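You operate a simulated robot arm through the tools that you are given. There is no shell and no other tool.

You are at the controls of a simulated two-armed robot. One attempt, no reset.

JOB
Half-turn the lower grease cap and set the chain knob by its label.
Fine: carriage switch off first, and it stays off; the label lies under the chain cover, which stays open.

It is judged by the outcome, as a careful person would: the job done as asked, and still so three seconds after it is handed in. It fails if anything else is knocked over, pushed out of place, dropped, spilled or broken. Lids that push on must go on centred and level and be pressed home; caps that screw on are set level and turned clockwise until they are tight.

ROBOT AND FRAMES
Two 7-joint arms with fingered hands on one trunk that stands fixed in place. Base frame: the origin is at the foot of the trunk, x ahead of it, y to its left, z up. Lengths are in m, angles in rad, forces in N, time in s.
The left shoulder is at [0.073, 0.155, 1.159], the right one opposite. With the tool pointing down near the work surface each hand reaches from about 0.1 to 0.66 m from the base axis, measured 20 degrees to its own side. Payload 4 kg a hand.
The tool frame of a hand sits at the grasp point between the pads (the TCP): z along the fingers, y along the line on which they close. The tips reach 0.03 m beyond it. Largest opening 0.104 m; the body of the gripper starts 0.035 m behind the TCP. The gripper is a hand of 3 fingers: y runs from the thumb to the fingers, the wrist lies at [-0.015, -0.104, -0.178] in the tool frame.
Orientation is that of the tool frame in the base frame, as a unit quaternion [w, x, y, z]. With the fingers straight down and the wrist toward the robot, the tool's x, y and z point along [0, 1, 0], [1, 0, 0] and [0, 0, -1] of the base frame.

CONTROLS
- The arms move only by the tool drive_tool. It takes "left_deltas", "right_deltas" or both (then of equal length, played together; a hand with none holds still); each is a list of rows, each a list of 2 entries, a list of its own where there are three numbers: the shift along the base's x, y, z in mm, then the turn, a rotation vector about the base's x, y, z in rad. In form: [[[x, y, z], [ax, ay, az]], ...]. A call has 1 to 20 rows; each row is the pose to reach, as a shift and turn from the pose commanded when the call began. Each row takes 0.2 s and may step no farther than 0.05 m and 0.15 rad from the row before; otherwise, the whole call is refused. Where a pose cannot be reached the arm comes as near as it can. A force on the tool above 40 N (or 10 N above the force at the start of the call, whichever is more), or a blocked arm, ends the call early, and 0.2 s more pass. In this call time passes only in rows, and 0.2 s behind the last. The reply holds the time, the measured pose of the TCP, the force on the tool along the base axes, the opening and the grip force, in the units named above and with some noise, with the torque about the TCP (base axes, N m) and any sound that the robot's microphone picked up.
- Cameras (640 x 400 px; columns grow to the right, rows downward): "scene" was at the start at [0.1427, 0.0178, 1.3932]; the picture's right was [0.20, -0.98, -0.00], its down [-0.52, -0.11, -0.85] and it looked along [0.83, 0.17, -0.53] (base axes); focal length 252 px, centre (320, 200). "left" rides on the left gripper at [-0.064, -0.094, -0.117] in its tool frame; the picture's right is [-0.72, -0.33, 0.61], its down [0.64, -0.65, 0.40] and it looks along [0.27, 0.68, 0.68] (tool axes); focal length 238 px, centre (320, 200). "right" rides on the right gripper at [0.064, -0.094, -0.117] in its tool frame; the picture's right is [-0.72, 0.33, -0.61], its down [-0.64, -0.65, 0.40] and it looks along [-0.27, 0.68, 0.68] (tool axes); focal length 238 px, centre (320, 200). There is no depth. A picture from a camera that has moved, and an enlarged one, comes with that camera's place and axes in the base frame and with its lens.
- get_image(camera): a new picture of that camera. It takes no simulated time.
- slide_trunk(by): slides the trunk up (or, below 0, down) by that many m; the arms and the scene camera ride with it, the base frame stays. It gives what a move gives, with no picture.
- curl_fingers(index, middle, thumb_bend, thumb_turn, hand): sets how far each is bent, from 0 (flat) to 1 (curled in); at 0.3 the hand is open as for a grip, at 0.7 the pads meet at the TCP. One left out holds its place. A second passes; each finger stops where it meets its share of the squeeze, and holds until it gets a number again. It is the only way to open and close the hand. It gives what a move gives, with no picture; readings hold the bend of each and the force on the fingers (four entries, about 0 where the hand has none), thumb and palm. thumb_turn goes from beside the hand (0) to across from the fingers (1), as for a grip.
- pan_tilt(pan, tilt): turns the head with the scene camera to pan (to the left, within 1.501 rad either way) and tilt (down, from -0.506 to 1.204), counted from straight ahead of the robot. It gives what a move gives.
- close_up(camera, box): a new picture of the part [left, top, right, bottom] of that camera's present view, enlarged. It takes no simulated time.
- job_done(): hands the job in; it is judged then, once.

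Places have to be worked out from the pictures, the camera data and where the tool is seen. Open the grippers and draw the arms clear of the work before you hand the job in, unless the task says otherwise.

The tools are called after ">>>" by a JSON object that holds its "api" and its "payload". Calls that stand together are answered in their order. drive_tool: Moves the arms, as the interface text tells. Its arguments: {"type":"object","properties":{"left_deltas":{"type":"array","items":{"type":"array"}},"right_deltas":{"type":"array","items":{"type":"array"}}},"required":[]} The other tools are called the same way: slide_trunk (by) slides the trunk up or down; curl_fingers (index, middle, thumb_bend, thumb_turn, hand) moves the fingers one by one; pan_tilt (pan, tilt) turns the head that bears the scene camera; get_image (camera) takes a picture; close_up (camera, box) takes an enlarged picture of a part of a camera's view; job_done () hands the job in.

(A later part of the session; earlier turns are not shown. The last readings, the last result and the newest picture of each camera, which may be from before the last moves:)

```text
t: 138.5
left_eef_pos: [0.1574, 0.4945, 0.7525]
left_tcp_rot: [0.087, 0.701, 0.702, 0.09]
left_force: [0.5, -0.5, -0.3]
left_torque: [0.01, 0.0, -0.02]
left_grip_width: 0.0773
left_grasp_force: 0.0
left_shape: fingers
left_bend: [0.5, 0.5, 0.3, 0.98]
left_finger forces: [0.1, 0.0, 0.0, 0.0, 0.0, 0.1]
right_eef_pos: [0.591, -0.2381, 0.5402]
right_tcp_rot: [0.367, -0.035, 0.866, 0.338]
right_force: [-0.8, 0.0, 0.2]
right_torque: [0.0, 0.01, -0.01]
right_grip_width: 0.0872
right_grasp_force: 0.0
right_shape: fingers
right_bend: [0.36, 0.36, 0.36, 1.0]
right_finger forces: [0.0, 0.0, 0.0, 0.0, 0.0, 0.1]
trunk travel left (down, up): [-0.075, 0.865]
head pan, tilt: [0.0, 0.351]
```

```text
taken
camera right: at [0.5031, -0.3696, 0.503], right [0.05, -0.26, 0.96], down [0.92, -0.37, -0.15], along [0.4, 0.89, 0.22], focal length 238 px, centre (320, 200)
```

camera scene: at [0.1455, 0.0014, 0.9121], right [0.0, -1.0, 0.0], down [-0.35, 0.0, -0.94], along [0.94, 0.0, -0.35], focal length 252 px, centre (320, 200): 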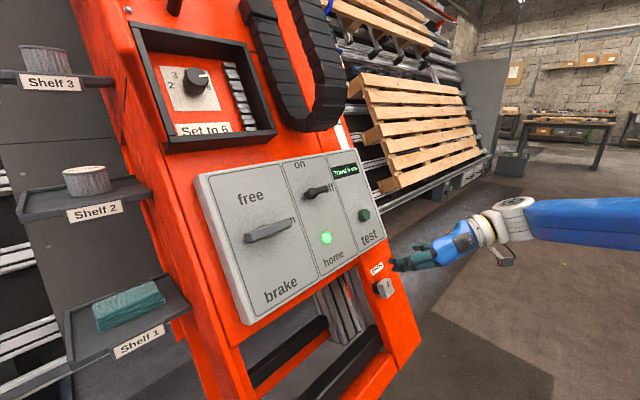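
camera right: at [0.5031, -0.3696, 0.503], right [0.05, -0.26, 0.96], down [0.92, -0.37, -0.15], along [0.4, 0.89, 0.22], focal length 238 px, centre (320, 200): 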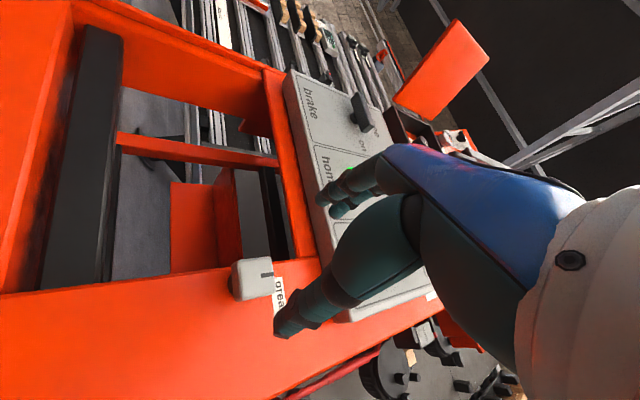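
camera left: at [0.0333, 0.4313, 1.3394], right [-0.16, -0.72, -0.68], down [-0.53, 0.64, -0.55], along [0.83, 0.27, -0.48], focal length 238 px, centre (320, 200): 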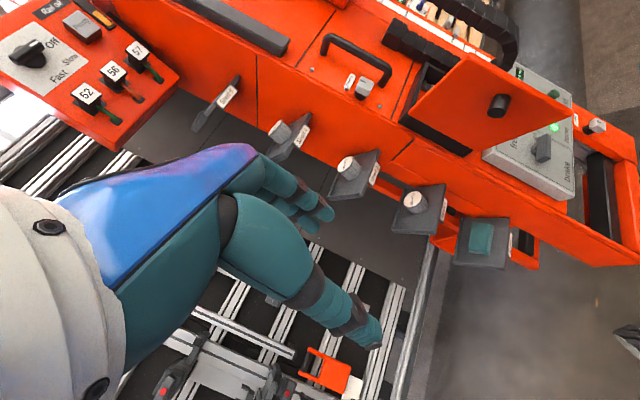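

That roll works. Now to zero roll (wrist low) in front of the cap for the first grip, and I'll measure the cap's face from there.

>>> {"api": "drive_tool", "payload": {"right_deltas": [[[0, 0, 0], [0.0867, 0.0867, -0.0708]], [[0, 0, 0], [0.1734, 0.1734, -0.1417]], [[0, 0, 0], [0.2601, 0.2601, -0.2125]], [[0, 0, 0], [0.3468, 0.3468, -0.2833]], [[0, 0, 0], [0.4335, 0.4335, -0.3542]], [[0, 0, 0], [0.52, 0.52, -0.425]]]}}

>>> {"api": "get_image", "payload": {"camera": "right"}}

>>> {"api": "close_up", "payload": {"camera": "right", "box": [180, 210, 320, 330]}}

>>> {"api": "close_up", "payload": {"camera": "scene", "box": [340, 230, 440, 330]}}

```text
t: 139.9
left_eef_pos: [0.1572, 0.4935, 0.7509]
left_tcp_rot: [0.088, 0.701, 0.702, 0.091]
left_force: [0.1, -0.3, 0.4]
left_torque: [0.03, -0.04, -0.03]
left_grip_width: 0.0772
left_grasp_force: 0.0
left_shape: fingers
left_bend: [0.5, 0.5, 0.3, 0.98]
left_finger forces: [0.0, 0.0, 0.0, 0.1, 0.1, 0.0]
right_eef_pos: [0.5911, -0.2377, 0.5391]
right_tcp_rot: [0.195, 0.326, 0.803, 0.459]
right_force: [0.6, 0.1, 0.1]
right_torque: [0.01, -0.03, 0.0]
right_grip_width: 0.0873
right_grasp_force: 0.0
right_shape: fingers
right_bend: [0.36, 0.36, 0.36, 1.0]
right_finger forces: [0.0, 0.1, 0.1, 0.1, 0.1, 0.0]
trunk travel left (down, up): [-0.075, 0.865]
head pan, tilt: [0.0, 0.351]
```

```text
taken
camera right: at [0.4428, -0.2985, 0.5156], right [0.25, -0.76, 0.6], down [0.48, -0.44, -0.76], along [0.84, 0.48, 0.26], focal length 238 px, centre (320, 200)
```

right: 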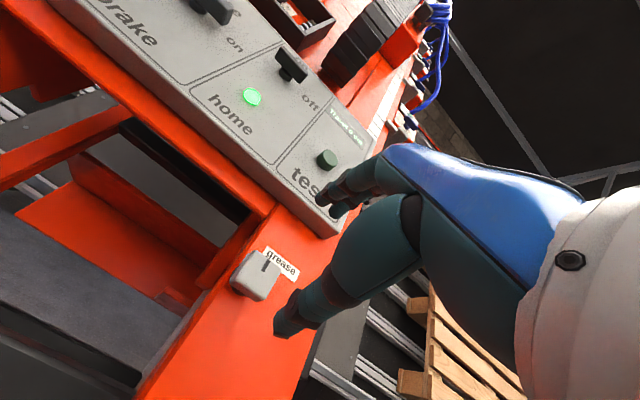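

```text
3.33 times, centred on (250, 270) of right
camera zoom: at [0.4428, -0.2985, 0.5156], right [0.25, -0.76, 0.6], down [0.48, -0.44, -0.76], along [0.84, 0.48, 0.26], focal length 794 px, centre (553, -33)
```

zoom: 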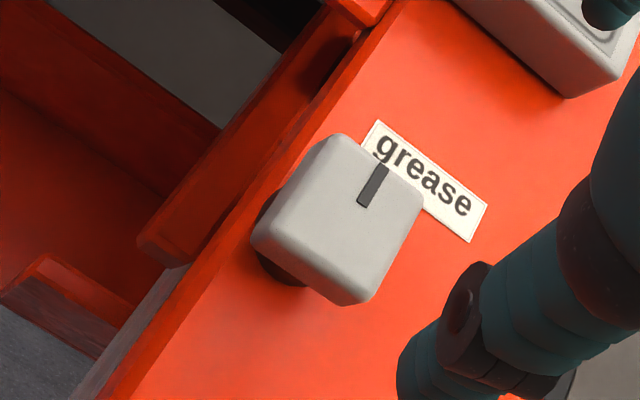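

```text
4.00 times, centred on (390, 280) of scene
camera zoom: at [0.145, -0.0005, 0.9123], right [0.0, -1.0, 0.0], down [-0.34, 0.0, -0.94], along [0.94, 0.0, -0.34], focal length 1008 px, centre (40, -120)
```

zoom: 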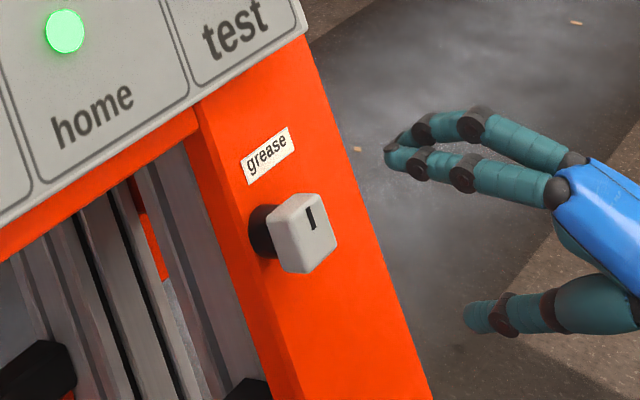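

The cap's face centre is located (R≈0.147, U≈-0.289). I advance along the normal, stopping a few cm before full depth.

>>> {"api": "drive_tool", "payload": {"right_deltas": [[[16, 12, -13], [0, 0, 0]], [[29, 25, -24], [0, 0, 0]], [[41, 36, -33], [0, 0, 0]]]}}

>>> {"api": "get_image", "payload": {"camera": "right"}}

>>> {"api": "close_up", "payload": {"camera": "scene", "box": [340, 230, 440, 330]}}

```text
t: 140.7
left_eef_pos: [0.1575, 0.4943, 0.7506]
left_tcp_rot: [0.088, 0.701, 0.702, 0.09]
left_force: [-0.6, 0.6, 0.5]
left_torque: [0.02, -0.02, 0.02]
left_grip_width: 0.0775
left_grasp_force: 0.0
left_shape: fingers
left_bend: [0.5, 0.5, 0.3, 0.98]
left_finger forces: [0.1, 0.0, 0.0, 0.0, 0.1, 0.1]
right_eef_pos: [0.6336, -0.2026, 0.5049]
right_tcp_rot: [0.195, 0.324, 0.803, 0.46]
right_force: [1.0, 0.8, 0.0]
right_torque: [0.0, 0.02, -0.01]
right_grip_width: 0.0874
right_grasp_force: 0.1
right_shape: fingers
right_bend: [0.36, 0.36, 0.36, 1.0]
right_finger forces: [0.0, 0.0, 0.0, 0.1, 0.0, 0.0]
trunk travel left (down, up): [-0.075, 0.865]
head pan, tilt: [0.0, 0.351]
```

```text
taken
camera right: at [0.4846, -0.2638, 0.4822], right [0.25, -0.76, 0.6], down [0.48, -0.44, -0.76], along [0.84, 0.48, 0.26], focal length 238 px, centre (320, 200)
```

right: 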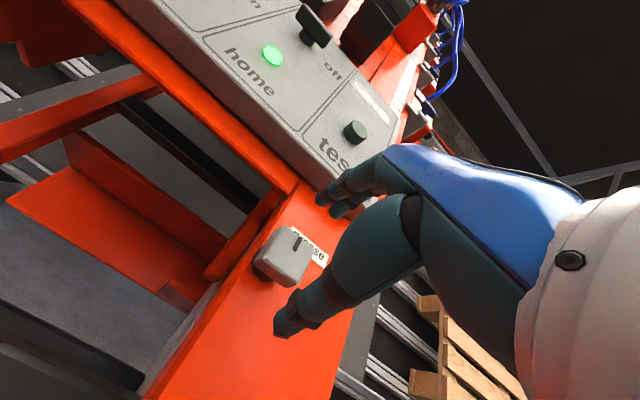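

```text
4.00 times, centred on (390, 280) of scene
camera zoom: at [0.1452, -0.0002, 0.9122], right [0.0, -1.0, 0.0], down [-0.34, 0.0, -0.94], along [0.94, 0.0, -0.34], focal length 1008 px, centre (40, -120)
```

zoom: 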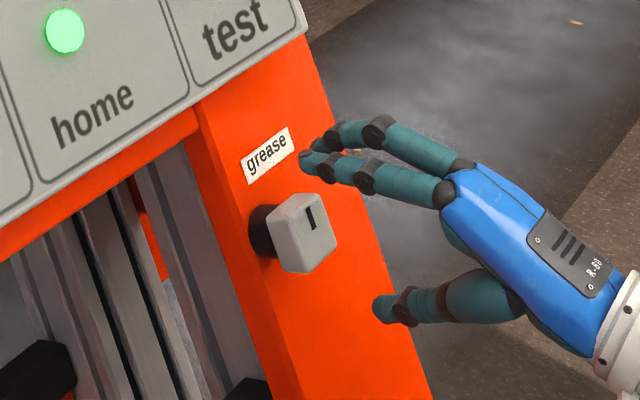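

Centred. I advance the last 4 cm and close on the cap.

>>> {"api": "drive_tool", "payload": {"right_deltas": [[[8, 8, -7], [0, 0, 0]], [[16, 16, -13], [0, 0, 0]], [[24, 24, -19], [0, 0, 0]]]}}

>>> {"api": "curl_fingers", "payload": {"hand": "right", "index": 0.8, "middle": 0.8, "thumb_bend": 0.8}}

>>> {"api": "get_image", "payload": {"camera": "right"}}

>>> {"api": "close_up", "payload": {"camera": "scene", "box": [340, 230, 440, 330]}}

```text
t: 141.5
left_eef_pos: [0.1581, 0.4945, 0.7512]
left_tcp_rot: [0.087, 0.701, 0.702, 0.09]
left_force: [-1.3, 0.5, -0.2]
left_torque: [0.02, -0.02, 0.0]
left_grip_width: 0.0772
left_grasp_force: 0.1
left_shape: fingers
left_bend: [0.5, 0.5, 0.3, 0.98]
left_finger forces: [0.1, 0.1, 0.1, 0.0, 0.0, 0.0]
right_eef_pos: [0.6542, -0.178, 0.4889]
right_tcp_rot: [0.195, 0.324, 0.804, 0.459]
right_force: [-0.5, 0.3, 0.4]
right_torque: [0.02, -0.02, 0.0]
right_grip_width: 0.0874
right_grasp_force: 0.0
right_shape: fingers
right_bend: [0.36, 0.36, 0.36, 1.0]
right_finger forces: [0.0, 0.1, 0.0, 0.1, 0.0, 0.0]
trunk travel left (down, up): [-0.075, 0.865]
head pan, tilt: [0.0, 0.351]
```

```text
t: 142.5
left_eef_pos: [0.1573, 0.4942, 0.7508]
left_tcp_rot: [0.088, 0.701, 0.702, 0.089]
left_force: [0.4, 0.7, -0.1]
left_torque: [0.01, 0.02, 0.02]
left_grip_width: 0.0775
left_grasp_force: 0.0
left_shape: fingers
left_bend: [0.5, 0.5, 0.3, 0.98]
left_finger forces: [0.0, 0.1, 0.0, 0.0, 0.0, 0.0]
right_eef_pos: [0.656, -0.1761, 0.4896]
right_tcp_rot: [0.196, 0.323, 0.803, 0.46]
right_force: [10.1, 2.7, 8.5]
right_torque: [0.2, -0.31, -0.13]
right_grip_width: 0.0338
right_grasp_force: 16.3
right_shape: fingers
right_bend: [0.57, 0.59, 0.59, 1.0]
right_finger forces: [11.0, 10.8, 0.0, 0.0, 10.3, 0.0]
trunk travel left (down, up): [-0.075, 0.865]
head pan, tilt: [0.0, 0.351]
```

```text
taken
camera right: at [0.5071, -0.2385, 0.4652], right [0.25, -0.76, 0.6], down [0.48, -0.44, -0.76], along [0.84, 0.48, 0.26], focal length 238 px, centre (320, 200)
```

right: 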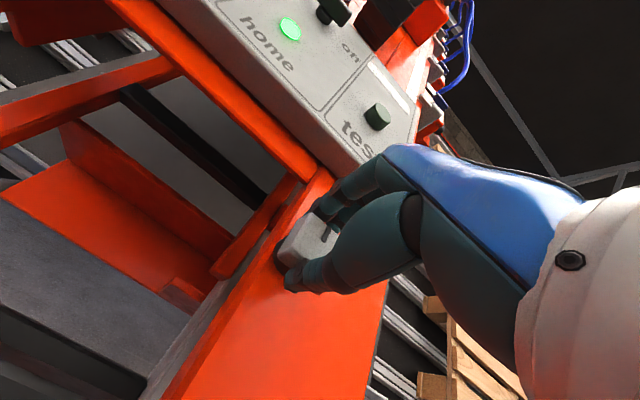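

```text
4.00 times, centred on (390, 280) of scene
camera zoom: at [0.1447, 0.0007, 0.9124], right [0.0, -1.0, 0.0], down [-0.34, 0.0, -0.94], along [0.94, 0.0, -0.34], focal length 1008 px, centre (40, -120)
```

zoom: 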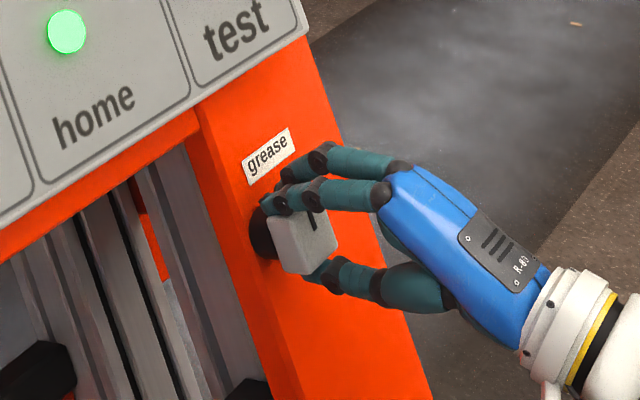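

A good grip. I turn clockwise, first 0.3 rad to see that the cap follows.

>>> {"api": "drive_tool", "payload": {"right_deltas": [[[0, 0, 0], [0.0612, 0.0612, -0.05]], [[0, 0, 0], [0.1224, 0.1224, -0.1]], [[0, 0, 0], [0.1836, 0.1836, -0.15]]]}}

>>> {"api": "get_image", "payload": {"camera": "right"}}

>>> {"api": "close_up", "payload": {"camera": "scene", "box": [340, 230, 440, 330]}}

```text
t: 143.3
left_eef_pos: [0.1562, 0.4951, 0.7507]
left_tcp_rot: [0.088, 0.701, 0.702, 0.09]
left_force: [0.0, -1.1, 1.0]
left_torque: [-0.01, 0.04, 0.01]
left_grip_width: 0.0773
left_grasp_force: 0.1
left_shape: fingers
left_bend: [0.5, 0.5, 0.3, 0.98]
left_finger forces: [0.1, 0.0, 0.1, 0.0, 0.1, 0.1]
right_eef_pos: [0.6556, -0.1775, 0.4885]
right_tcp_rot: [0.126, 0.441, 0.746, 0.483]
right_force: [10.3, 2.2, 11.2]
right_torque: [0.21, -0.37, -0.13]
right_grip_width: 0.0338
right_grasp_force: 16.4
right_shape: fingers
right_bend: [0.56, 0.58, 0.6, 1.0]
right_finger forces: [11.8, 11.7, 0.1, 0.0, 9.1, 0.0]
trunk travel left (down, up): [-0.075, 0.865]
head pan, tilt: [0.0, 0.351]
```

```text
taken
camera right: at [0.4969, -0.2124, 0.4844], right [0.22, -0.89, 0.41], down [0.27, -0.35, -0.9], along [0.94, 0.3, 0.17], focal length 238 px, centre (320, 200)
```

right: 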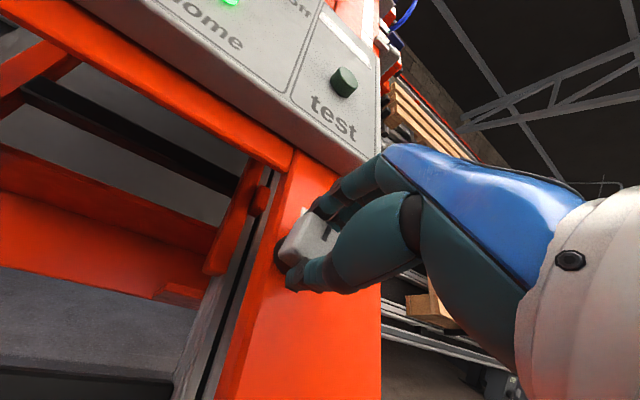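

```text
4.00 times, centred on (390, 280) of scene
camera zoom: at [0.1442, 0.0004, 0.9125], right [0.0, -1.0, 0.0], down [-0.34, 0.0, -0.94], along [0.94, 0.0, -0.34], focal length 1008 px, centre (40, -120)
```

zoom: 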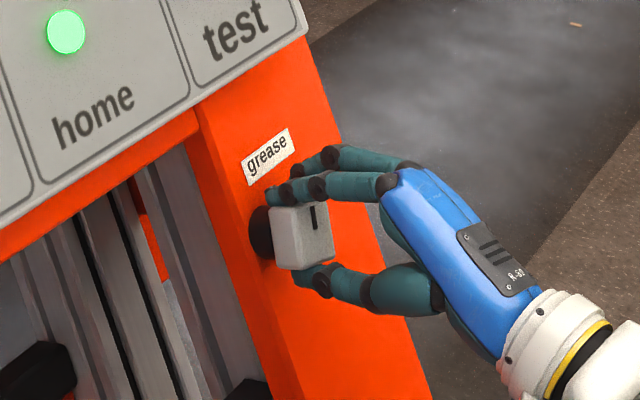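

The cap follows freely. I continue another 0.25 rad (to about 31°).

>>> {"api": "drive_tool", "payload": {"right_deltas": [[[0, 0, 0], [0.051, 0.051, -0.0417]], [[0, 0, 0], [0.102, 0.102, -0.0833]], [[0, 0, 0], [0.153, 0.153, -0.125]]]}}

>>> {"api": "close_up", "payload": {"camera": "scene", "box": [340, 230, 440, 330]}}

```text
t: 144.1
left_eef_pos: [0.1566, 0.4921, 0.7524]
left_tcp_rot: [0.088, 0.701, 0.702, 0.09]
left_force: [1.0, -0.1, -0.4]
left_torque: [0.03, 0.0, 0.0]
left_grip_width: 0.0774
left_grasp_force: 0.2
left_shape: fingers
left_bend: [0.5, 0.5, 0.3, 0.98]
left_finger forces: [0.0, 0.0, 0.1, 0.1, 0.0, 0.1]
right_eef_pos: [0.6552, -0.1763, 0.4893]
right_tcp_rot: [0.065, 0.53, 0.685, 0.496]
right_force: [9.0, -2.0, 11.8]
right_torque: [0.2, -0.38, -0.21]
right_grip_width: 0.0338
right_grasp_force: 16.9
right_shape: fingers
right_bend: [0.56, 0.58, 0.61, 1.0]
right_finger forces: [12.4, 12.0, 0.0, 0.0, 8.8, 0.0]
trunk travel left (down, up): [-0.075, 0.865]
head pan, tilt: [0.0, 0.351]
```

```text
4.00 times, centred on (390, 280) of scene
camera zoom: at [0.1439, 0.0003, 0.9126], right [0.0, -1.0, 0.0], down [-0.34, 0.0, -0.94], along [0.94, 0.0, -0.34], focal length 1008 px, centre (40, -120)
```

zoom: 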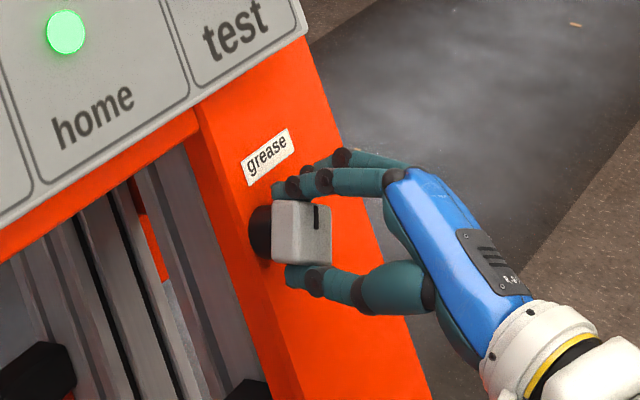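

Still following. I add another 0.1 rad, then release and back off for the re-grip.

>>> {"api": "drive_tool", "payload": {"right_deltas": [[[0, 0, 0], [0.0306, 0.0306, -0.025]], [[0, 0, 0], [0.0612, 0.0612, -0.05]]]}}

>>> {"api": "curl_fingers", "payload": {"hand": "right", "index": 0.36, "middle": 0.36, "thumb_bend": 0.36}}

>>> {"api": "close_up", "payload": {"camera": "right", "box": [220, 160, 380, 320]}}

```text
t: 144.7
left_eef_pos: [0.1571, 0.494, 0.7512]
left_tcp_rot: [0.088, 0.701, 0.702, 0.091]
left_force: [-1.3, 0.3, -0.6]
left_torque: [-0.01, -0.01, -0.04]
left_grip_width: 0.0772
left_grasp_force: 0.0
left_shape: fingers
left_bend: [0.5, 0.5, 0.3, 0.98]
left_finger forces: [0.1, 0.0, 0.0, 0.1, 0.1, 0.0]
right_eef_pos: [0.6548, -0.177, 0.489]
right_tcp_rot: [0.04, 0.564, 0.657, 0.499]
right_force: [10.6, -2.3, 11.0]
right_torque: [0.16, -0.37, -0.2]
right_grip_width: 0.0337
right_grasp_force: 16.7
right_shape: fingers
right_bend: [0.56, 0.58, 0.61, 1.0]
right_finger forces: [12.5, 12.1, 0.0, 0.0, 8.8, 0.0]
trunk travel left (down, up): [-0.075, 0.865]
head pan, tilt: [0.0, 0.351]
```

```text
t: 145.7
left_eef_pos: [0.1578, 0.494, 0.7512]
left_tcp_rot: [0.087, 0.701, 0.702, 0.09]
left_force: [0.4, 0.3, -0.3]
left_torque: [-0.03, 0.02, -0.02]
left_grip_width: 0.0773
left_grasp_force: 0.1
left_shape: fingers
left_bend: [0.5, 0.5, 0.3, 0.98]
left_finger forces: [0.1, 0.0, 0.1, 0.0, 0.0, 0.1]
right_eef_pos: [0.6555, -0.1756, 0.4869]
right_tcp_rot: [0.038, 0.563, 0.659, 0.498]
right_force: [0.4, 0.5, 0.5]
right_torque: [0.03, 0.0, 0.03]
right_grip_width: 0.0868
right_grasp_force: 0.1
right_shape: fingers
right_bend: [0.36, 0.36, 0.36, 1.0]
right_finger forces: [0.0, 0.0, 0.1, 0.1, 0.1, 0.0]
trunk travel left (down, up): [-0.075, 0.865]
head pan, tilt: [0.0, 0.351]
```

```text
2.50 times, centred on (300, 240) of right
camera zoom: at [0.4957, -0.1864, 0.5127], right [0.11, -0.98, 0.17], down [0.02, -0.17, -0.99], along [0.99, 0.12, 0.0], focal length 596 px, centre (370, 100)
```

zoom: 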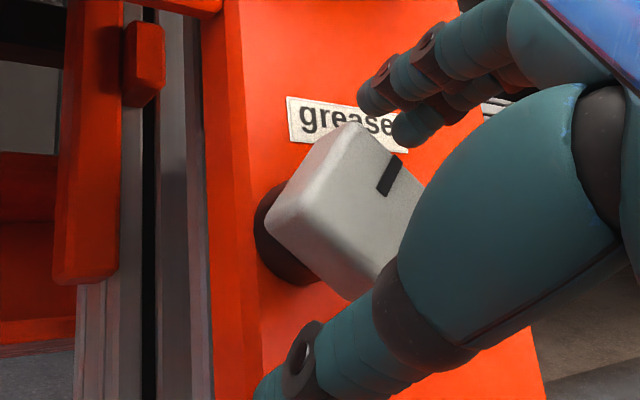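

The cap has turned about 37° so far. I back out 7 cm, roll the hand back by exactly 90°, and look again.

>>> {"api": "drive_tool", "payload": {"right_deltas": [[[-14, -14, 12], [0, 0, 0]], [[-28, -28, 24], [0, 0, 0]], [[-42, -44, 36], [0, 0, 0]], [[-42, -44, 36], [-0.0874, -0.0874, 0.0714]], [[-42, -44, 36], [-0.1748, -0.1748, 0.1428]], [[-42, -44, 36], [-0.2622, -0.2622, 0.2142]], [[-42, -44, 36], [-0.3496, -0.3496, 0.2856]], [[-42, -44, 36], [-0.437, -0.437, 0.357]], [[-42, -44, 36], [-0.5244, -0.5244, 0.4284]], [[-42, -44, 36], [-0.6118, -0.6118, 0.4998]], [[-42, -44, 36], [-0.6992, -0.6992, 0.5712]], [[-42, -44, 36], [-0.7866, -0.7866, 0.6426]], [[-42, -44, 36], [-0.874, -0.874, 0.714]], [[-42, -44, 36], [-0.961, -0.961, 0.785]]]}}

>>> {"api": "get_image", "payload": {"camera": "right"}}

>>> {"api": "close_up", "payload": {"camera": "scene", "box": [340, 230, 440, 330]}}

```text
t: 148.7
left_eef_pos: [0.1589, 0.4934, 0.7511]
left_tcp_rot: [0.087, 0.7, 0.703, 0.091]
left_force: [0.4, 0.5, 0.6]
left_torque: [-0.04, -0.03, 0.03]
left_grip_width: 0.0772
left_grasp_force: 0.1
left_shape: fingers
left_bend: [0.5, 0.5, 0.3, 0.98]
left_finger forces: [0.0, 0.0, 0.1, 0.1, 0.1, 0.0]
right_eef_pos: [0.6132, -0.222, 0.5238]
right_tcp_rot: [0.38, -0.067, 0.863, 0.325]
right_force: [-0.1, 0.4, 1.1]
right_torque: [-0.01, 0.03, -0.02]
right_grip_width: 0.0873
right_grasp_force: 0.0
right_shape: fingers
right_bend: [0.36, 0.36, 0.36, 1.0]
right_finger forces: [0.0, 0.0, 0.1, 0.0, 0.0, 0.1]
trunk travel left (down, up): [-0.075, 0.865]
head pan, tilt: [0.0, 0.351]
```

```text
taken
camera right: at [0.5329, -0.3579, 0.4891], right [0.01, -0.21, 0.98], down [0.93, -0.35, -0.09], along [0.36, 0.91, 0.2], focal length 238 px, centre (320, 200)
```

right: 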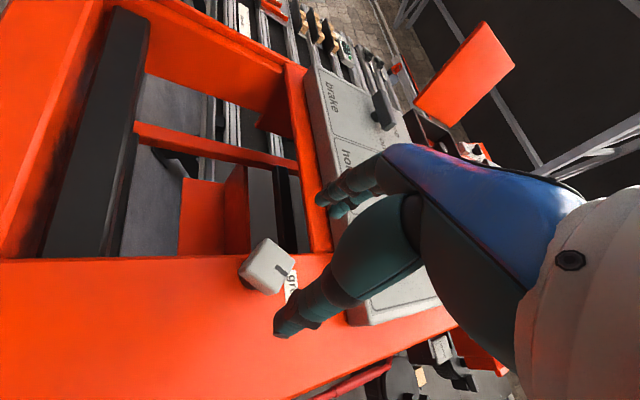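

```text
4.00 times, centred on (390, 280) of scene
camera zoom: at [0.1452, 0.0001, 0.9122], right [0.0, -1.0, 0.0], down [-0.34, 0.0, -0.94], along [0.94, 0.0, -0.34], focal length 1008 px, centre (40, -120)
```

zoom: 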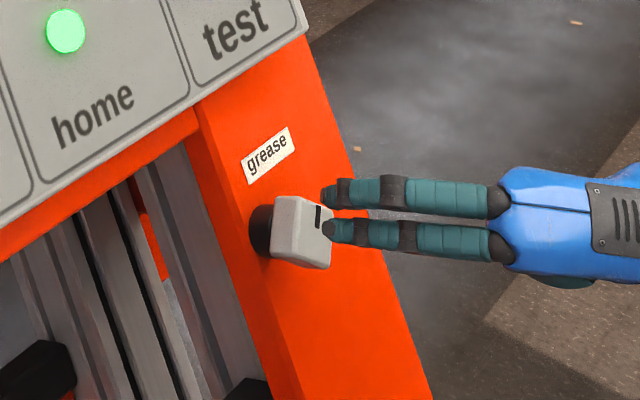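

Perfectly aligned with the cap for the second grip. I advance and close.

>>> {"api": "drive_tool", "payload": {"right_deltas": [[[15, 15, -12], [0, 0, 0]], [[30, 30, -24], [0, 0, 0]], [[44, 44, -36], [0, 0, 0]]]}}

>>> {"api": "curl_fingers", "payload": {"hand": "right", "index": 0.8, "middle": 0.8, "thumb_bend": 0.8}}

>>> {"api": "get_image", "payload": {"camera": "right"}}

>>> {"api": "close_up", "payload": {"camera": "scene", "box": [340, 230, 440, 330]}}

```text
t: 149.5
left_eef_pos: [0.1587, 0.494, 0.7515]
left_tcp_rot: [0.087, 0.701, 0.702, 0.09]
left_force: [-0.2, 0.1, 0.0]
left_torque: [0.0, 0.0, -0.04]
left_grip_width: 0.0771
left_grasp_force: 0.0
left_shape: fingers
left_bend: [0.5, 0.5, 0.3, 0.98]
left_finger forces: [0.1, 0.1, 0.0, 0.0, 0.1, 0.0]
right_eef_pos: [0.6597, -0.1784, 0.4879]
right_tcp_rot: [0.379, -0.067, 0.864, 0.325]
right_force: [-0.7, -0.1, 0.1]
right_torque: [0.01, 0.0, 0.01]
right_grip_width: 0.0873
right_grasp_force: 0.1
right_shape: fingers
right_bend: [0.36, 0.36, 0.36, 1.0]
right_finger forces: [0.0, 0.0, 0.1, 0.0, 0.0, 0.0]
trunk travel left (down, up): [-0.075, 0.865]
head pan, tilt: [0.0, 0.351]
```

```text
t: 150.5
left_eef_pos: [0.1559, 0.4952, 0.7511]
left_tcp_rot: [0.089, 0.7, 0.702, 0.09]
left_force: [0.3, 0.4, -0.3]
left_torque: [0.02, 0.01, 0.0]
left_grip_width: 0.0774
left_grasp_force: 0.1
left_shape: fingers
left_bend: [0.5, 0.5, 0.3, 0.98]
left_finger forces: [0.0, 0.1, 0.0, 0.0, 0.1, 0.0]
right_eef_pos: [0.6585, -0.1759, 0.489]
right_tcp_rot: [0.379, -0.067, 0.864, 0.325]
right_force: [-1.0, 9.7, 5.4]
right_torque: [0.22, -0.09, 0.17]
right_grip_width: 0.0338
right_grasp_force: 16.0
right_shape: fingers
right_bend: [0.57, 0.59, 0.59, 1.0]
right_finger forces: [11.0, 10.7, 0.0, 0.0, 11.0, 0.0]
trunk travel left (down, up): [-0.075, 0.865]
head pan, tilt: [0.0, 0.351]
```

```text
taken
camera right: at [0.5777, -0.3128, 0.4543], right [0.01, -0.22, 0.98], down [0.93, -0.34, -0.09], along [0.36, 0.91, 0.2], focal length 238 px, centre (320, 200)
```

right: 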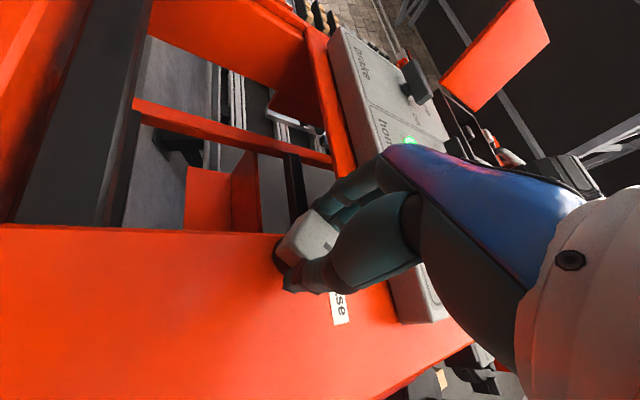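

```text
4.00 times, centred on (390, 280) of scene
camera zoom: at [0.1446, 0.0015, 0.9124], right [0.0, -1.0, 0.0], down [-0.34, 0.0, -0.94], along [0.94, 0.0, -0.34], focal length 1008 px, centre (40, -120)
```

zoom: 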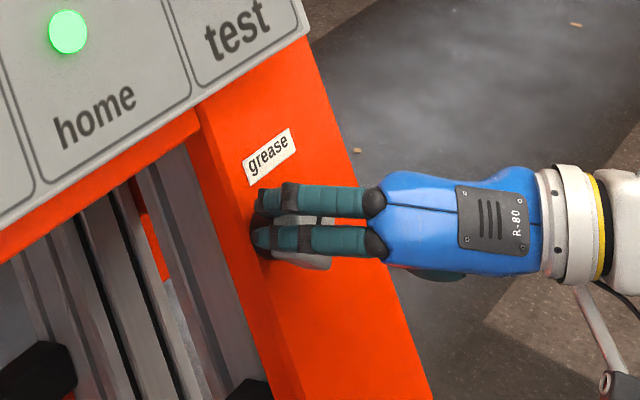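

Same grip width, squarely on the faces. I turn the full quarter-turn clockwise (1.571 rad).

>>> {"api": "drive_tool", "payload": {"right_deltas": [[[0, 0, 0], [0.0739, 0.0739, -0.0604]], [[0, 0, 0], [0.1478, 0.1478, -0.1208]], [[0, 0, 0], [0.2218, 0.2218, -0.1812]], [[0, 0, 0], [0.2957, 0.2957, -0.2416]], [[0, 0, 0], [0.3696, 0.3696, -0.302]], [[0, 0, 0], [0.4435, 0.4435, -0.3624]], [[0, 0, 0], [0.5175, 0.5175, -0.4228]], [[0, 0, 0], [0.5914, 0.5914, -0.4832]], [[0, 0, 0], [0.6653, 0.6653, -0.5436]], [[0, 0, 0], [0.7392, 0.7392, -0.604]], [[0, 0, 0], [0.8132, 0.8132, -0.6644]], [[0, 0, 0], [0.8871, 0.8871, -0.7248]], [[0, 0, 0], [0.961, 0.961, -0.785]]]}}

>>> {"api": "get_image", "payload": {"camera": "right"}}

>>> {"api": "close_up", "payload": {"camera": "scene", "box": [340, 230, 440, 330]}}

```text
t: 153.3
left_eef_pos: [0.1575, 0.4935, 0.7514]
left_tcp_rot: [0.088, 0.701, 0.702, 0.09]
left_force: [0.6, 0.1, 0.2]
left_torque: [-0.02, 0.0, 0.01]
left_grip_width: 0.0771
left_grasp_force: 0.1
left_shape: fingers
left_bend: [0.5, 0.5, 0.3, 0.98]
left_finger forces: [0.0, 0.0, 0.0, 0.1, 0.0, 0.1]
right_eef_pos: [0.6575, -0.1765, 0.4872]
right_tcp_rot: [0.039, 0.565, 0.657, 0.498]
right_force: [12.5, 1.4, 7.1]
right_torque: [0.11, -0.31, -0.19]
right_grip_width: 0.0343
right_grasp_force: 16.5
right_shape: fingers
right_bend: [0.56, 0.59, 0.6, 1.0]
right_finger forces: [11.7, 10.7, 0.0, 0.1, 9.5, 0.0]
trunk travel left (down, up): [-0.075, 0.865]
head pan, tilt: [0.0, 0.351]
```

```text
taken
camera right: at [0.4981, -0.1863, 0.5133], right [0.11, -0.98, 0.17], down [0.02, -0.17, -0.99], along [0.99, 0.11, 0.0], focal length 238 px, centre (320, 200)
```

right: 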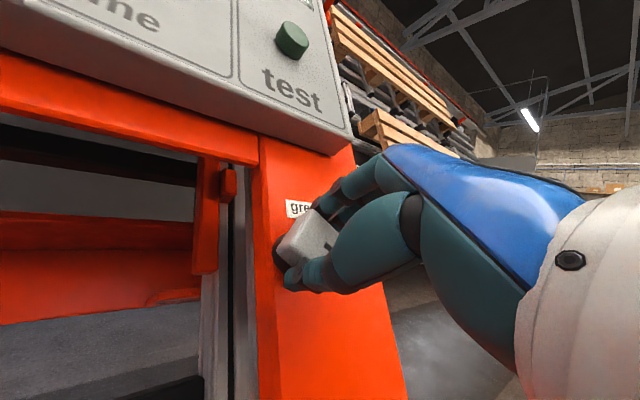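

```text
4.00 times, centred on (390, 280) of scene
camera zoom: at [0.145, 0.0006, 0.9123], right [0.0, -1.0, 0.0], down [-0.34, 0.0, -0.94], along [0.94, 0.0, -0.34], focal length 1008 px, centre (40, -120)
```

zoom: 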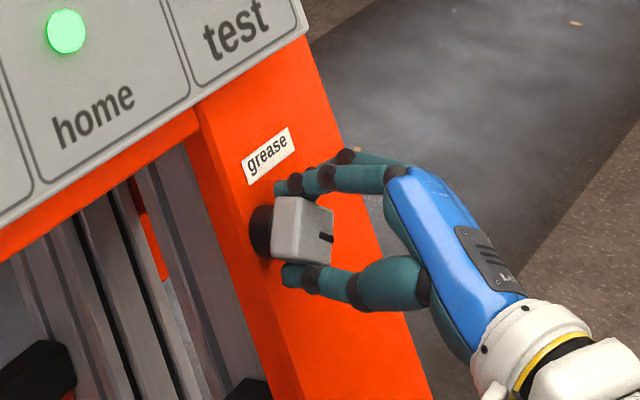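

The mark is now at about 127° from the top. I release, back out, and roll back 90° for the last stroke.

>>> {"api": "curl_fingers", "payload": {"hand": "right", "index": 0.36, "middle": 0.36, "thumb_bend": 0.36}}

>>> {"api": "drive_tool", "payload": {"right_deltas": [[[-14, -14, 12], [0, 0, 0]], [[-28, -28, 24], [0, 0, 0]], [[-43, -44, 36], [0, 0, 0]], [[-43, -44, 36], [-0.0874, -0.0874, 0.0714]], [[-43, -44, 36], [-0.1748, -0.1748, 0.1428]], [[-43, -44, 36], [-0.2622, -0.2622, 0.2142]], [[-43, -44, 36], [-0.3496, -0.3496, 0.2856]], [[-43, -44, 36], [-0.437, -0.437, 0.357]], [[-43, -44, 36], [-0.5244, -0.5244, 0.4284]], [[-43, -44, 36], [-0.6118, -0.6118, 0.4998]], [[-43, -44, 36], [-0.6992, -0.6992, 0.5712]], [[-43, -44, 36], [-0.7866, -0.7866, 0.6426]], [[-43, -44, 36], [-0.874, -0.874, 0.714]], [[-43, -44, 36], [-0.961, -0.961, 0.785]]]}}

>>> {"api": "get_image", "payload": {"camera": "right"}}

>>> {"api": "close_up", "payload": {"camera": "scene", "box": [340, 230, 440, 330]}}

```text
t: 154.3
left_eef_pos: [0.1571, 0.4936, 0.7506]
left_tcp_rot: [0.087, 0.7, 0.703, 0.09]
left_force: [0.6, -0.3, 0.2]
left_torque: [-0.02, 0.01, -0.01]
left_grip_width: 0.0773
left_grasp_force: 0.0
left_shape: fingers
left_bend: [0.5, 0.5, 0.3, 0.98]
left_finger forces: [0.0, 0.0, 0.0, 0.1, 0.0, 0.0]
right_eef_pos: [0.6562, -0.1765, 0.4868]
right_tcp_rot: [0.039, 0.564, 0.658, 0.498]
right_force: [0.2, -0.2, -0.4]
right_torque: [0.03, -0.01, 0.0]
right_grip_width: 0.0871
right_grasp_force: 0.0
right_shape: fingers
right_bend: [0.36, 0.36, 0.36, 1.0]
right_finger forces: [0.1, 0.1, 0.0, 0.0, 0.1, 0.1]
trunk travel left (down, up): [-0.075, 0.865]
head pan, tilt: [0.0, 0.351]
```

```text
t: 157.3
left_eef_pos: [0.1574, 0.4938, 0.7512]
left_tcp_rot: [0.087, 0.7, 0.703, 0.091]
left_force: [-1.3, 1.0, -0.1]
left_torque: [0.0, -0.03, -0.02]
left_grip_width: 0.077
left_grasp_force: 0.1
left_shape: fingers
left_bend: [0.5, 0.5, 0.3, 0.98]
left_finger forces: [0.0, 0.0, 0.0, 0.0, 0.0, 0.0]
right_eef_pos: [0.6147, -0.2209, 0.5229]
right_tcp_rot: [0.38, -0.067, 0.864, 0.324]
right_force: [-0.1, 0.7, 0.1]
right_torque: [-0.02, -0.01, -0.01]
right_grip_width: 0.087
right_grasp_force: 0.0
right_shape: fingers
right_bend: [0.36, 0.36, 0.36, 1.0]
right_finger forces: [0.1, 0.0, 0.0, 0.0, 0.1, 0.0]
trunk travel left (down, up): [-0.075, 0.865]
head pan, tilt: [0.0, 0.351]
```

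```text
taken
camera right: at [0.5334, -0.3583, 0.4894], right [0.01, -0.21, 0.98], down [0.93, -0.35, -0.09], along [0.36, 0.91, 0.2], focal length 238 px, centre (320, 200)
```

right: 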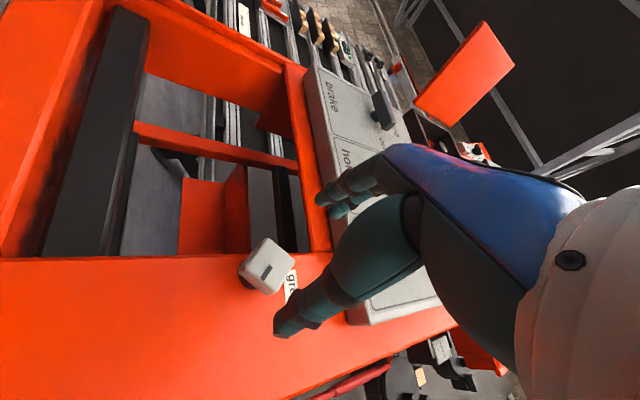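

```text
4.00 times, centred on (390, 280) of scene
camera zoom: at [0.1452, 0.0001, 0.9122], right [0.0, -1.0, 0.0], down [-0.34, 0.0, -0.94], along [0.94, 0.0, -0.34], focal length 1008 px, centre (40, -120)
```

zoom: 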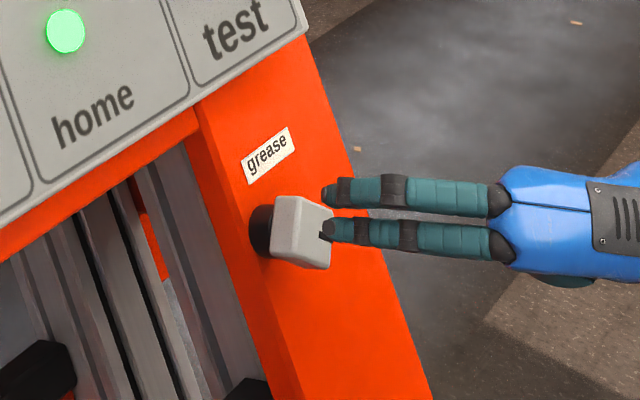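

I advance, grip, and do the last 0.92 rad.

>>> {"api": "drive_tool", "payload": {"right_deltas": [[[15, 15, -12], [0, 0, 0]], [[30, 30, -24], [0, 0, 0]], [[44, 44, -36], [0, 0, 0]]]}}

>>> {"api": "curl_fingers", "payload": {"hand": "right", "index": 0.8, "middle": 0.8, "thumb_bend": 0.8}}

>>> {"api": "drive_tool", "payload": {"right_deltas": [[[0, 0, 0], [0.0804, 0.0804, -0.0657]], [[0, 0, 0], [0.1609, 0.1609, -0.1314]], [[0, 0, 0], [0.2413, 0.2413, -0.1971]], [[0, 0, 0], [0.3217, 0.3217, -0.2629]], [[0, 0, 0], [0.4021, 0.4021, -0.3286]], [[0, 0, 0], [0.4826, 0.4826, -0.3943]], [[0, 0, 0], [0.563, 0.563, -0.46]]]}}

>>> {"api": "get_image", "payload": {"camera": "right"}}

>>> {"api": "close_up", "payload": {"camera": "scene", "box": [340, 230, 440, 330]}}

```text
t: 158.1
left_eef_pos: [0.1587, 0.4948, 0.7521]
left_tcp_rot: [0.087, 0.701, 0.703, 0.09]
left_force: [1.0, 0.2, -0.6]
left_torque: [0.0, -0.05, 0.0]
left_grip_width: 0.0772
left_grasp_force: 0.0
left_shape: fingers
left_bend: [0.5, 0.5, 0.3, 0.98]
left_finger forces: [0.0, 0.1, 0.0, 0.0, 0.0, 0.0]
right_eef_pos: [0.6588, -0.1772, 0.4879]
right_tcp_rot: [0.378, -0.067, 0.864, 0.325]
right_force: [0.4, -0.4, 0.1]
right_torque: [0.02, 0.0, 0.01]
right_grip_width: 0.0871
right_grasp_force: 0.0
right_shape: fingers
right_bend: [0.36, 0.36, 0.36, 1.0]
right_finger forces: [0.0, 0.0, 0.0, 0.0, 0.0, 0.0]
trunk travel left (down, up): [-0.075, 0.865]
head pan, tilt: [0.0, 0.351]
```

```text
t: 159.1
left_eef_pos: [0.1568, 0.4952, 0.7513]
left_tcp_rot: [0.088, 0.701, 0.702, 0.089]
left_force: [0.5, 0.4, 0.7]
left_torque: [0.02, 0.02, 0.0]
left_grip_width: 0.0771
left_grasp_force: 0.2
left_shape: fingers
left_bend: [0.5, 0.5, 0.3, 0.98]
left_finger forces: [0.0, 0.1, 0.0, 0.0, 0.0, 0.0]
right_eef_pos: [0.6587, -0.1745, 0.4894]
right_tcp_rot: [0.379, -0.067, 0.864, 0.325]
right_force: [0.9, 8.4, 4.4]
right_torque: [0.17, -0.06, 0.09]
right_grip_width: 0.0345
right_grasp_force: 16.5
right_shape: fingers
right_bend: [0.58, 0.6, 0.58, 1.0]
right_finger forces: [10.8, 10.6, 0.1, 0.0, 12.4, 0.1]
trunk travel left (down, up): [-0.075, 0.865]
head pan, tilt: [0.0, 0.351]
```

```text
t: 160.7
left_eef_pos: [0.1574, 0.4943, 0.7509]
left_tcp_rot: [0.088, 0.701, 0.702, 0.089]
left_force: [1.0, 1.2, -0.1]
left_torque: [0.0, -0.02, 0.0]
left_grip_width: 0.0772
left_grasp_force: 0.1
left_shape: fingers
left_bend: [0.5, 0.5, 0.3, 0.98]
left_finger forces: [0.0, 0.1, 0.0, 0.1, 0.0, 0.0]
right_eef_pos: [0.6587, -0.1753, 0.4893]
right_tcp_rot: [0.195, 0.324, 0.804, 0.46]
right_force: [4.8, 9.4, 6.5]
right_torque: [0.16, -0.28, 0.21]
right_grip_width: 0.0343
right_grasp_force: 15.9
right_shape: fingers
right_bend: [0.57, 0.59, 0.59, 1.0]
right_finger forces: [9.5, 11.7, 0.0, 0.0, 10.5, 0.0]
trunk travel left (down, up): [-0.075, 0.865]
head pan, tilt: [0.0, 0.351]
```

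```text
taken
camera right: at [0.5109, -0.2373, 0.4643], right [0.25, -0.76, 0.6], down [0.48, -0.44, -0.76], along [0.84, 0.48, 0.26], focal length 238 px, centre (320, 200)
```

right: 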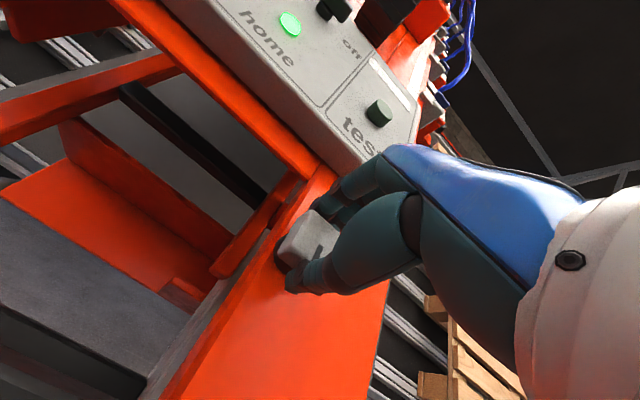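

```text
4.00 times, centred on (390, 280) of scene
camera zoom: at [0.1448, 0.0013, 0.9123], right [0.0, -1.0, 0.0], down [-0.34, 0.0, -0.94], along [0.94, 0.0, -0.34], focal length 1008 px, centre (40, -120)
```

zoom: 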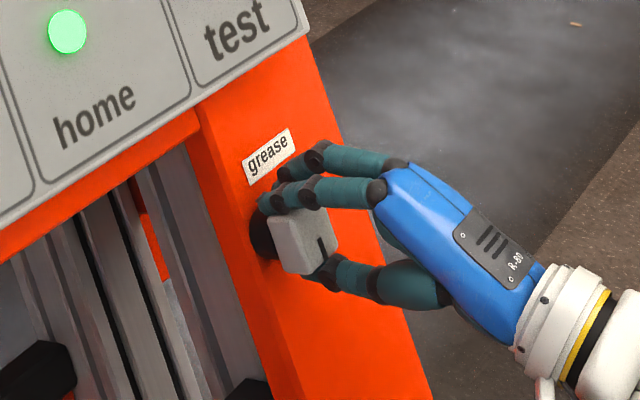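

The hand is back at its initial roll and the mark is now at the bottom: exactly half a turn. I release, back out and check.

>>> {"api": "curl_fingers", "payload": {"hand": "right", "index": 0.3, "middle": 0.3, "thumb_bend": 0.3}}

>>> {"api": "drive_tool", "payload": {"right_deltas": [[[-15, -15, 12], [0, 0, 0]], [[-30, -30, 24], [0, 0, 0]], [[-50, -50, 40], [0, 0, 0]], [[-70, -75, 55], [0, 0, 0]], [[-95, -105, 60], [0, 0, 0]], [[-125, -125, 65], [0, 0, 0]], [[-155, -140, 70], [0, 0, 0]]]}}

>>> {"api": "close_up", "payload": {"camera": "scene", "box": [340, 230, 440, 330]}}

>>> {"api": "get_image", "payload": {"camera": "scene"}}

>>> {"api": "get_image", "payload": {"camera": "right"}}

```text
t: 161.7
left_eef_pos: [0.1582, 0.4932, 0.7516]
left_tcp_rot: [0.087, 0.7, 0.703, 0.09]
left_force: [0.6, 0.0, -0.8]
left_torque: [-0.03, 0.0, 0.03]
left_grip_width: 0.0776
left_grasp_force: 0.1
left_shape: fingers
left_bend: [0.5, 0.5, 0.3, 0.98]
left_finger forces: [0.0, 0.0, 0.1, 0.1, 0.0, 0.1]
right_eef_pos: [0.6591, -0.1768, 0.4873]
right_tcp_rot: [0.195, 0.324, 0.804, 0.459]
right_force: [-0.2, -1.0, 0.1]
right_torque: [0.01, -0.01, 0.02]
right_grip_width: 0.1019
right_grasp_force: 0.0
right_shape: fingers
right_bend: [0.3, 0.3, 0.3, 1.0]
right_finger forces: [0.0, 0.1, 0.1, 0.0, 0.1, 0.1]
trunk travel left (down, up): [-0.075, 0.865]
head pan, tilt: [0.0, 0.351]
```

```text
t: 163.3
left_eef_pos: [0.1572, 0.4942, 0.7509]
left_tcp_rot: [0.087, 0.701, 0.702, 0.09]
left_force: [-0.3, 0.1, -0.3]
left_torque: [0.02, 0.0, -0.02]
left_grip_width: 0.0774
left_grasp_force: 0.0
left_shape: fingers
left_bend: [0.5, 0.5, 0.3, 0.98]
left_finger forces: [0.0, 0.0, 0.0, 0.0, 0.1, 0.1]
right_eef_pos: [0.504, -0.317, 0.5573]
right_tcp_rot: [0.196, 0.324, 0.804, 0.46]
right_force: [-0.4, 1.2, 0.1]
right_torque: [-0.01, -0.01, 0.01]
right_grip_width: 0.1024
right_grasp_force: 0.0
right_shape: fingers
right_bend: [0.3, 0.3, 0.3, 1.0]
right_finger forces: [0.1, 0.0, 0.0, 0.0, 0.1, 0.0]
trunk travel left (down, up): [-0.075, 0.865]
head pan, tilt: [0.0, 0.351]
```

```text
4.00 times, centred on (390, 280) of scene
camera zoom: at [0.1446, 0.0, 0.9123], right [0.0, -1.0, 0.0], down [-0.34, 0.0, -0.94], along [0.94, 0.0, -0.34], focal length 1008 px, centre (40, -120)
```

zoom: 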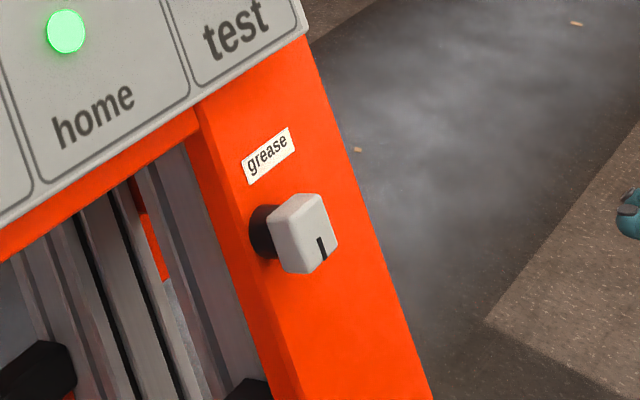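

```text
taken
camera scene: at [0.1446, 0.0, 0.9123], right [0.0, -1.0, 0.0], down [-0.34, 0.0, -0.94], along [0.94, 0.0, -0.34], focal length 252 px, centre (320, 200)
```

scene: 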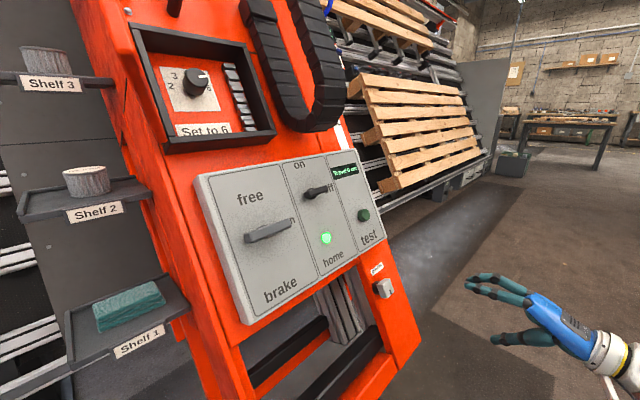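

```text
taken
camera right: at [0.3554, -0.3784, 0.5338], right [0.25, -0.76, 0.6], down [0.48, -0.44, -0.76], along [0.84, 0.48, 0.26], focal length 238 px, centre (320, 200)
```

right: 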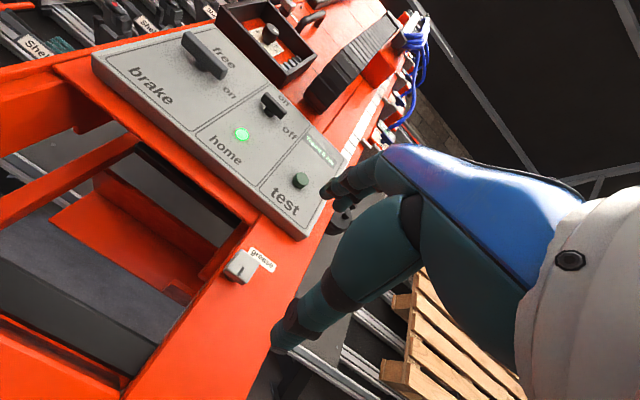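

The grease cap is done. I now verify the switch, the dial and the cover in close-up.

>>> {"api": "close_up", "payload": {"camera": "scene", "box": [230, 150, 390, 270]}}

>>> {"api": "close_up", "payload": {"camera": "scene", "box": [290, 165, 350, 215]}}

>>> {"api": "close_up", "payload": {"camera": "right", "box": [160, 20, 340, 160]}}

>>> {"api": "close_up", "payload": {"camera": "scene", "box": [120, 20, 300, 160]}}

>>> {"api": "get_image", "payload": {"camera": "left"}}

```text
3.33 times, centred on (310, 210) of scene
camera zoom: at [0.1446, 0.0, 0.9123], right [0.0, -1.0, 0.0], down [-0.34, 0.0, -0.94], along [0.94, 0.0, -0.34], focal length 840 px, centre (353, 167)
```

zoom: 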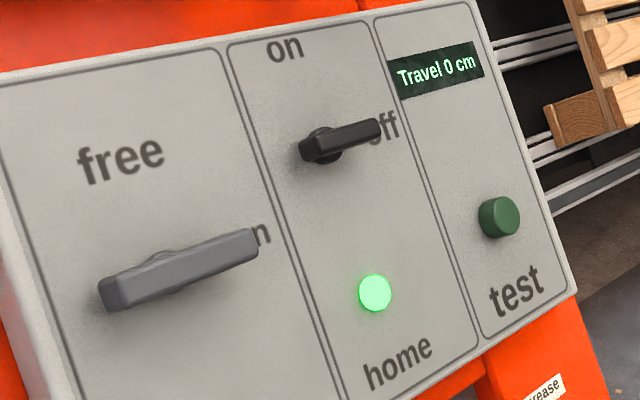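

```text
8.00 times, centred on (320, 190) of scene
camera zoom: at [0.1446, 0.0, 0.9123], right [0.0, -1.0, 0.0], down [-0.34, 0.0, -0.94], along [0.94, 0.0, -0.34], focal length 2016 px, centre (320, 280)
```

zoom: 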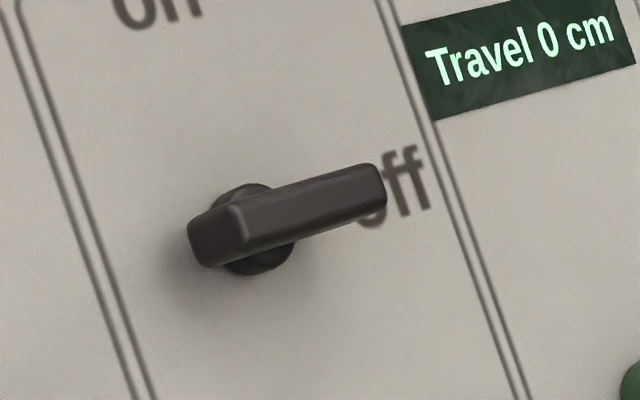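

```text
2.86 times, centred on (250, 90) of right
camera zoom: at [0.3554, -0.3784, 0.5338], right [0.25, -0.76, 0.6], down [0.48, -0.44, -0.76], along [0.84, 0.48, 0.26], focal length 681 px, centre (520, 514)
```

zoom: 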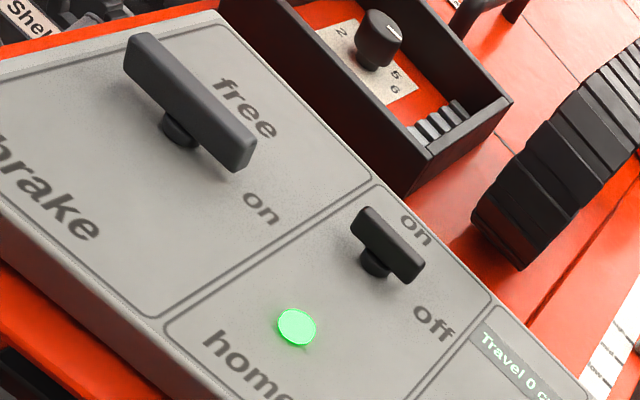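

```text
2.86 times, centred on (210, 90) of scene
camera zoom: at [0.1446, 0.0, 0.9123], right [0.0, -1.0, 0.0], down [-0.34, 0.0, -0.94], along [0.94, 0.0, -0.34], focal length 720 px, centre (634, 514)
```

zoom: 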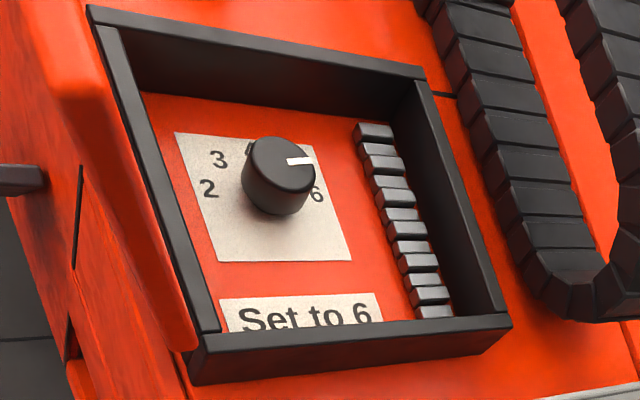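

```text
taken
camera left: at [0.0363, 0.4307, 0.8394], right [-0.16, -0.72, -0.68], down [-0.53, 0.64, -0.55], along [0.83, 0.27, -0.49], focal length 238 px, centre (320, 200)
```

left: 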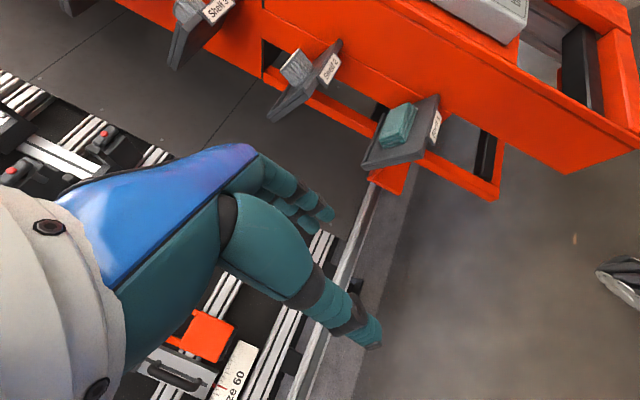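

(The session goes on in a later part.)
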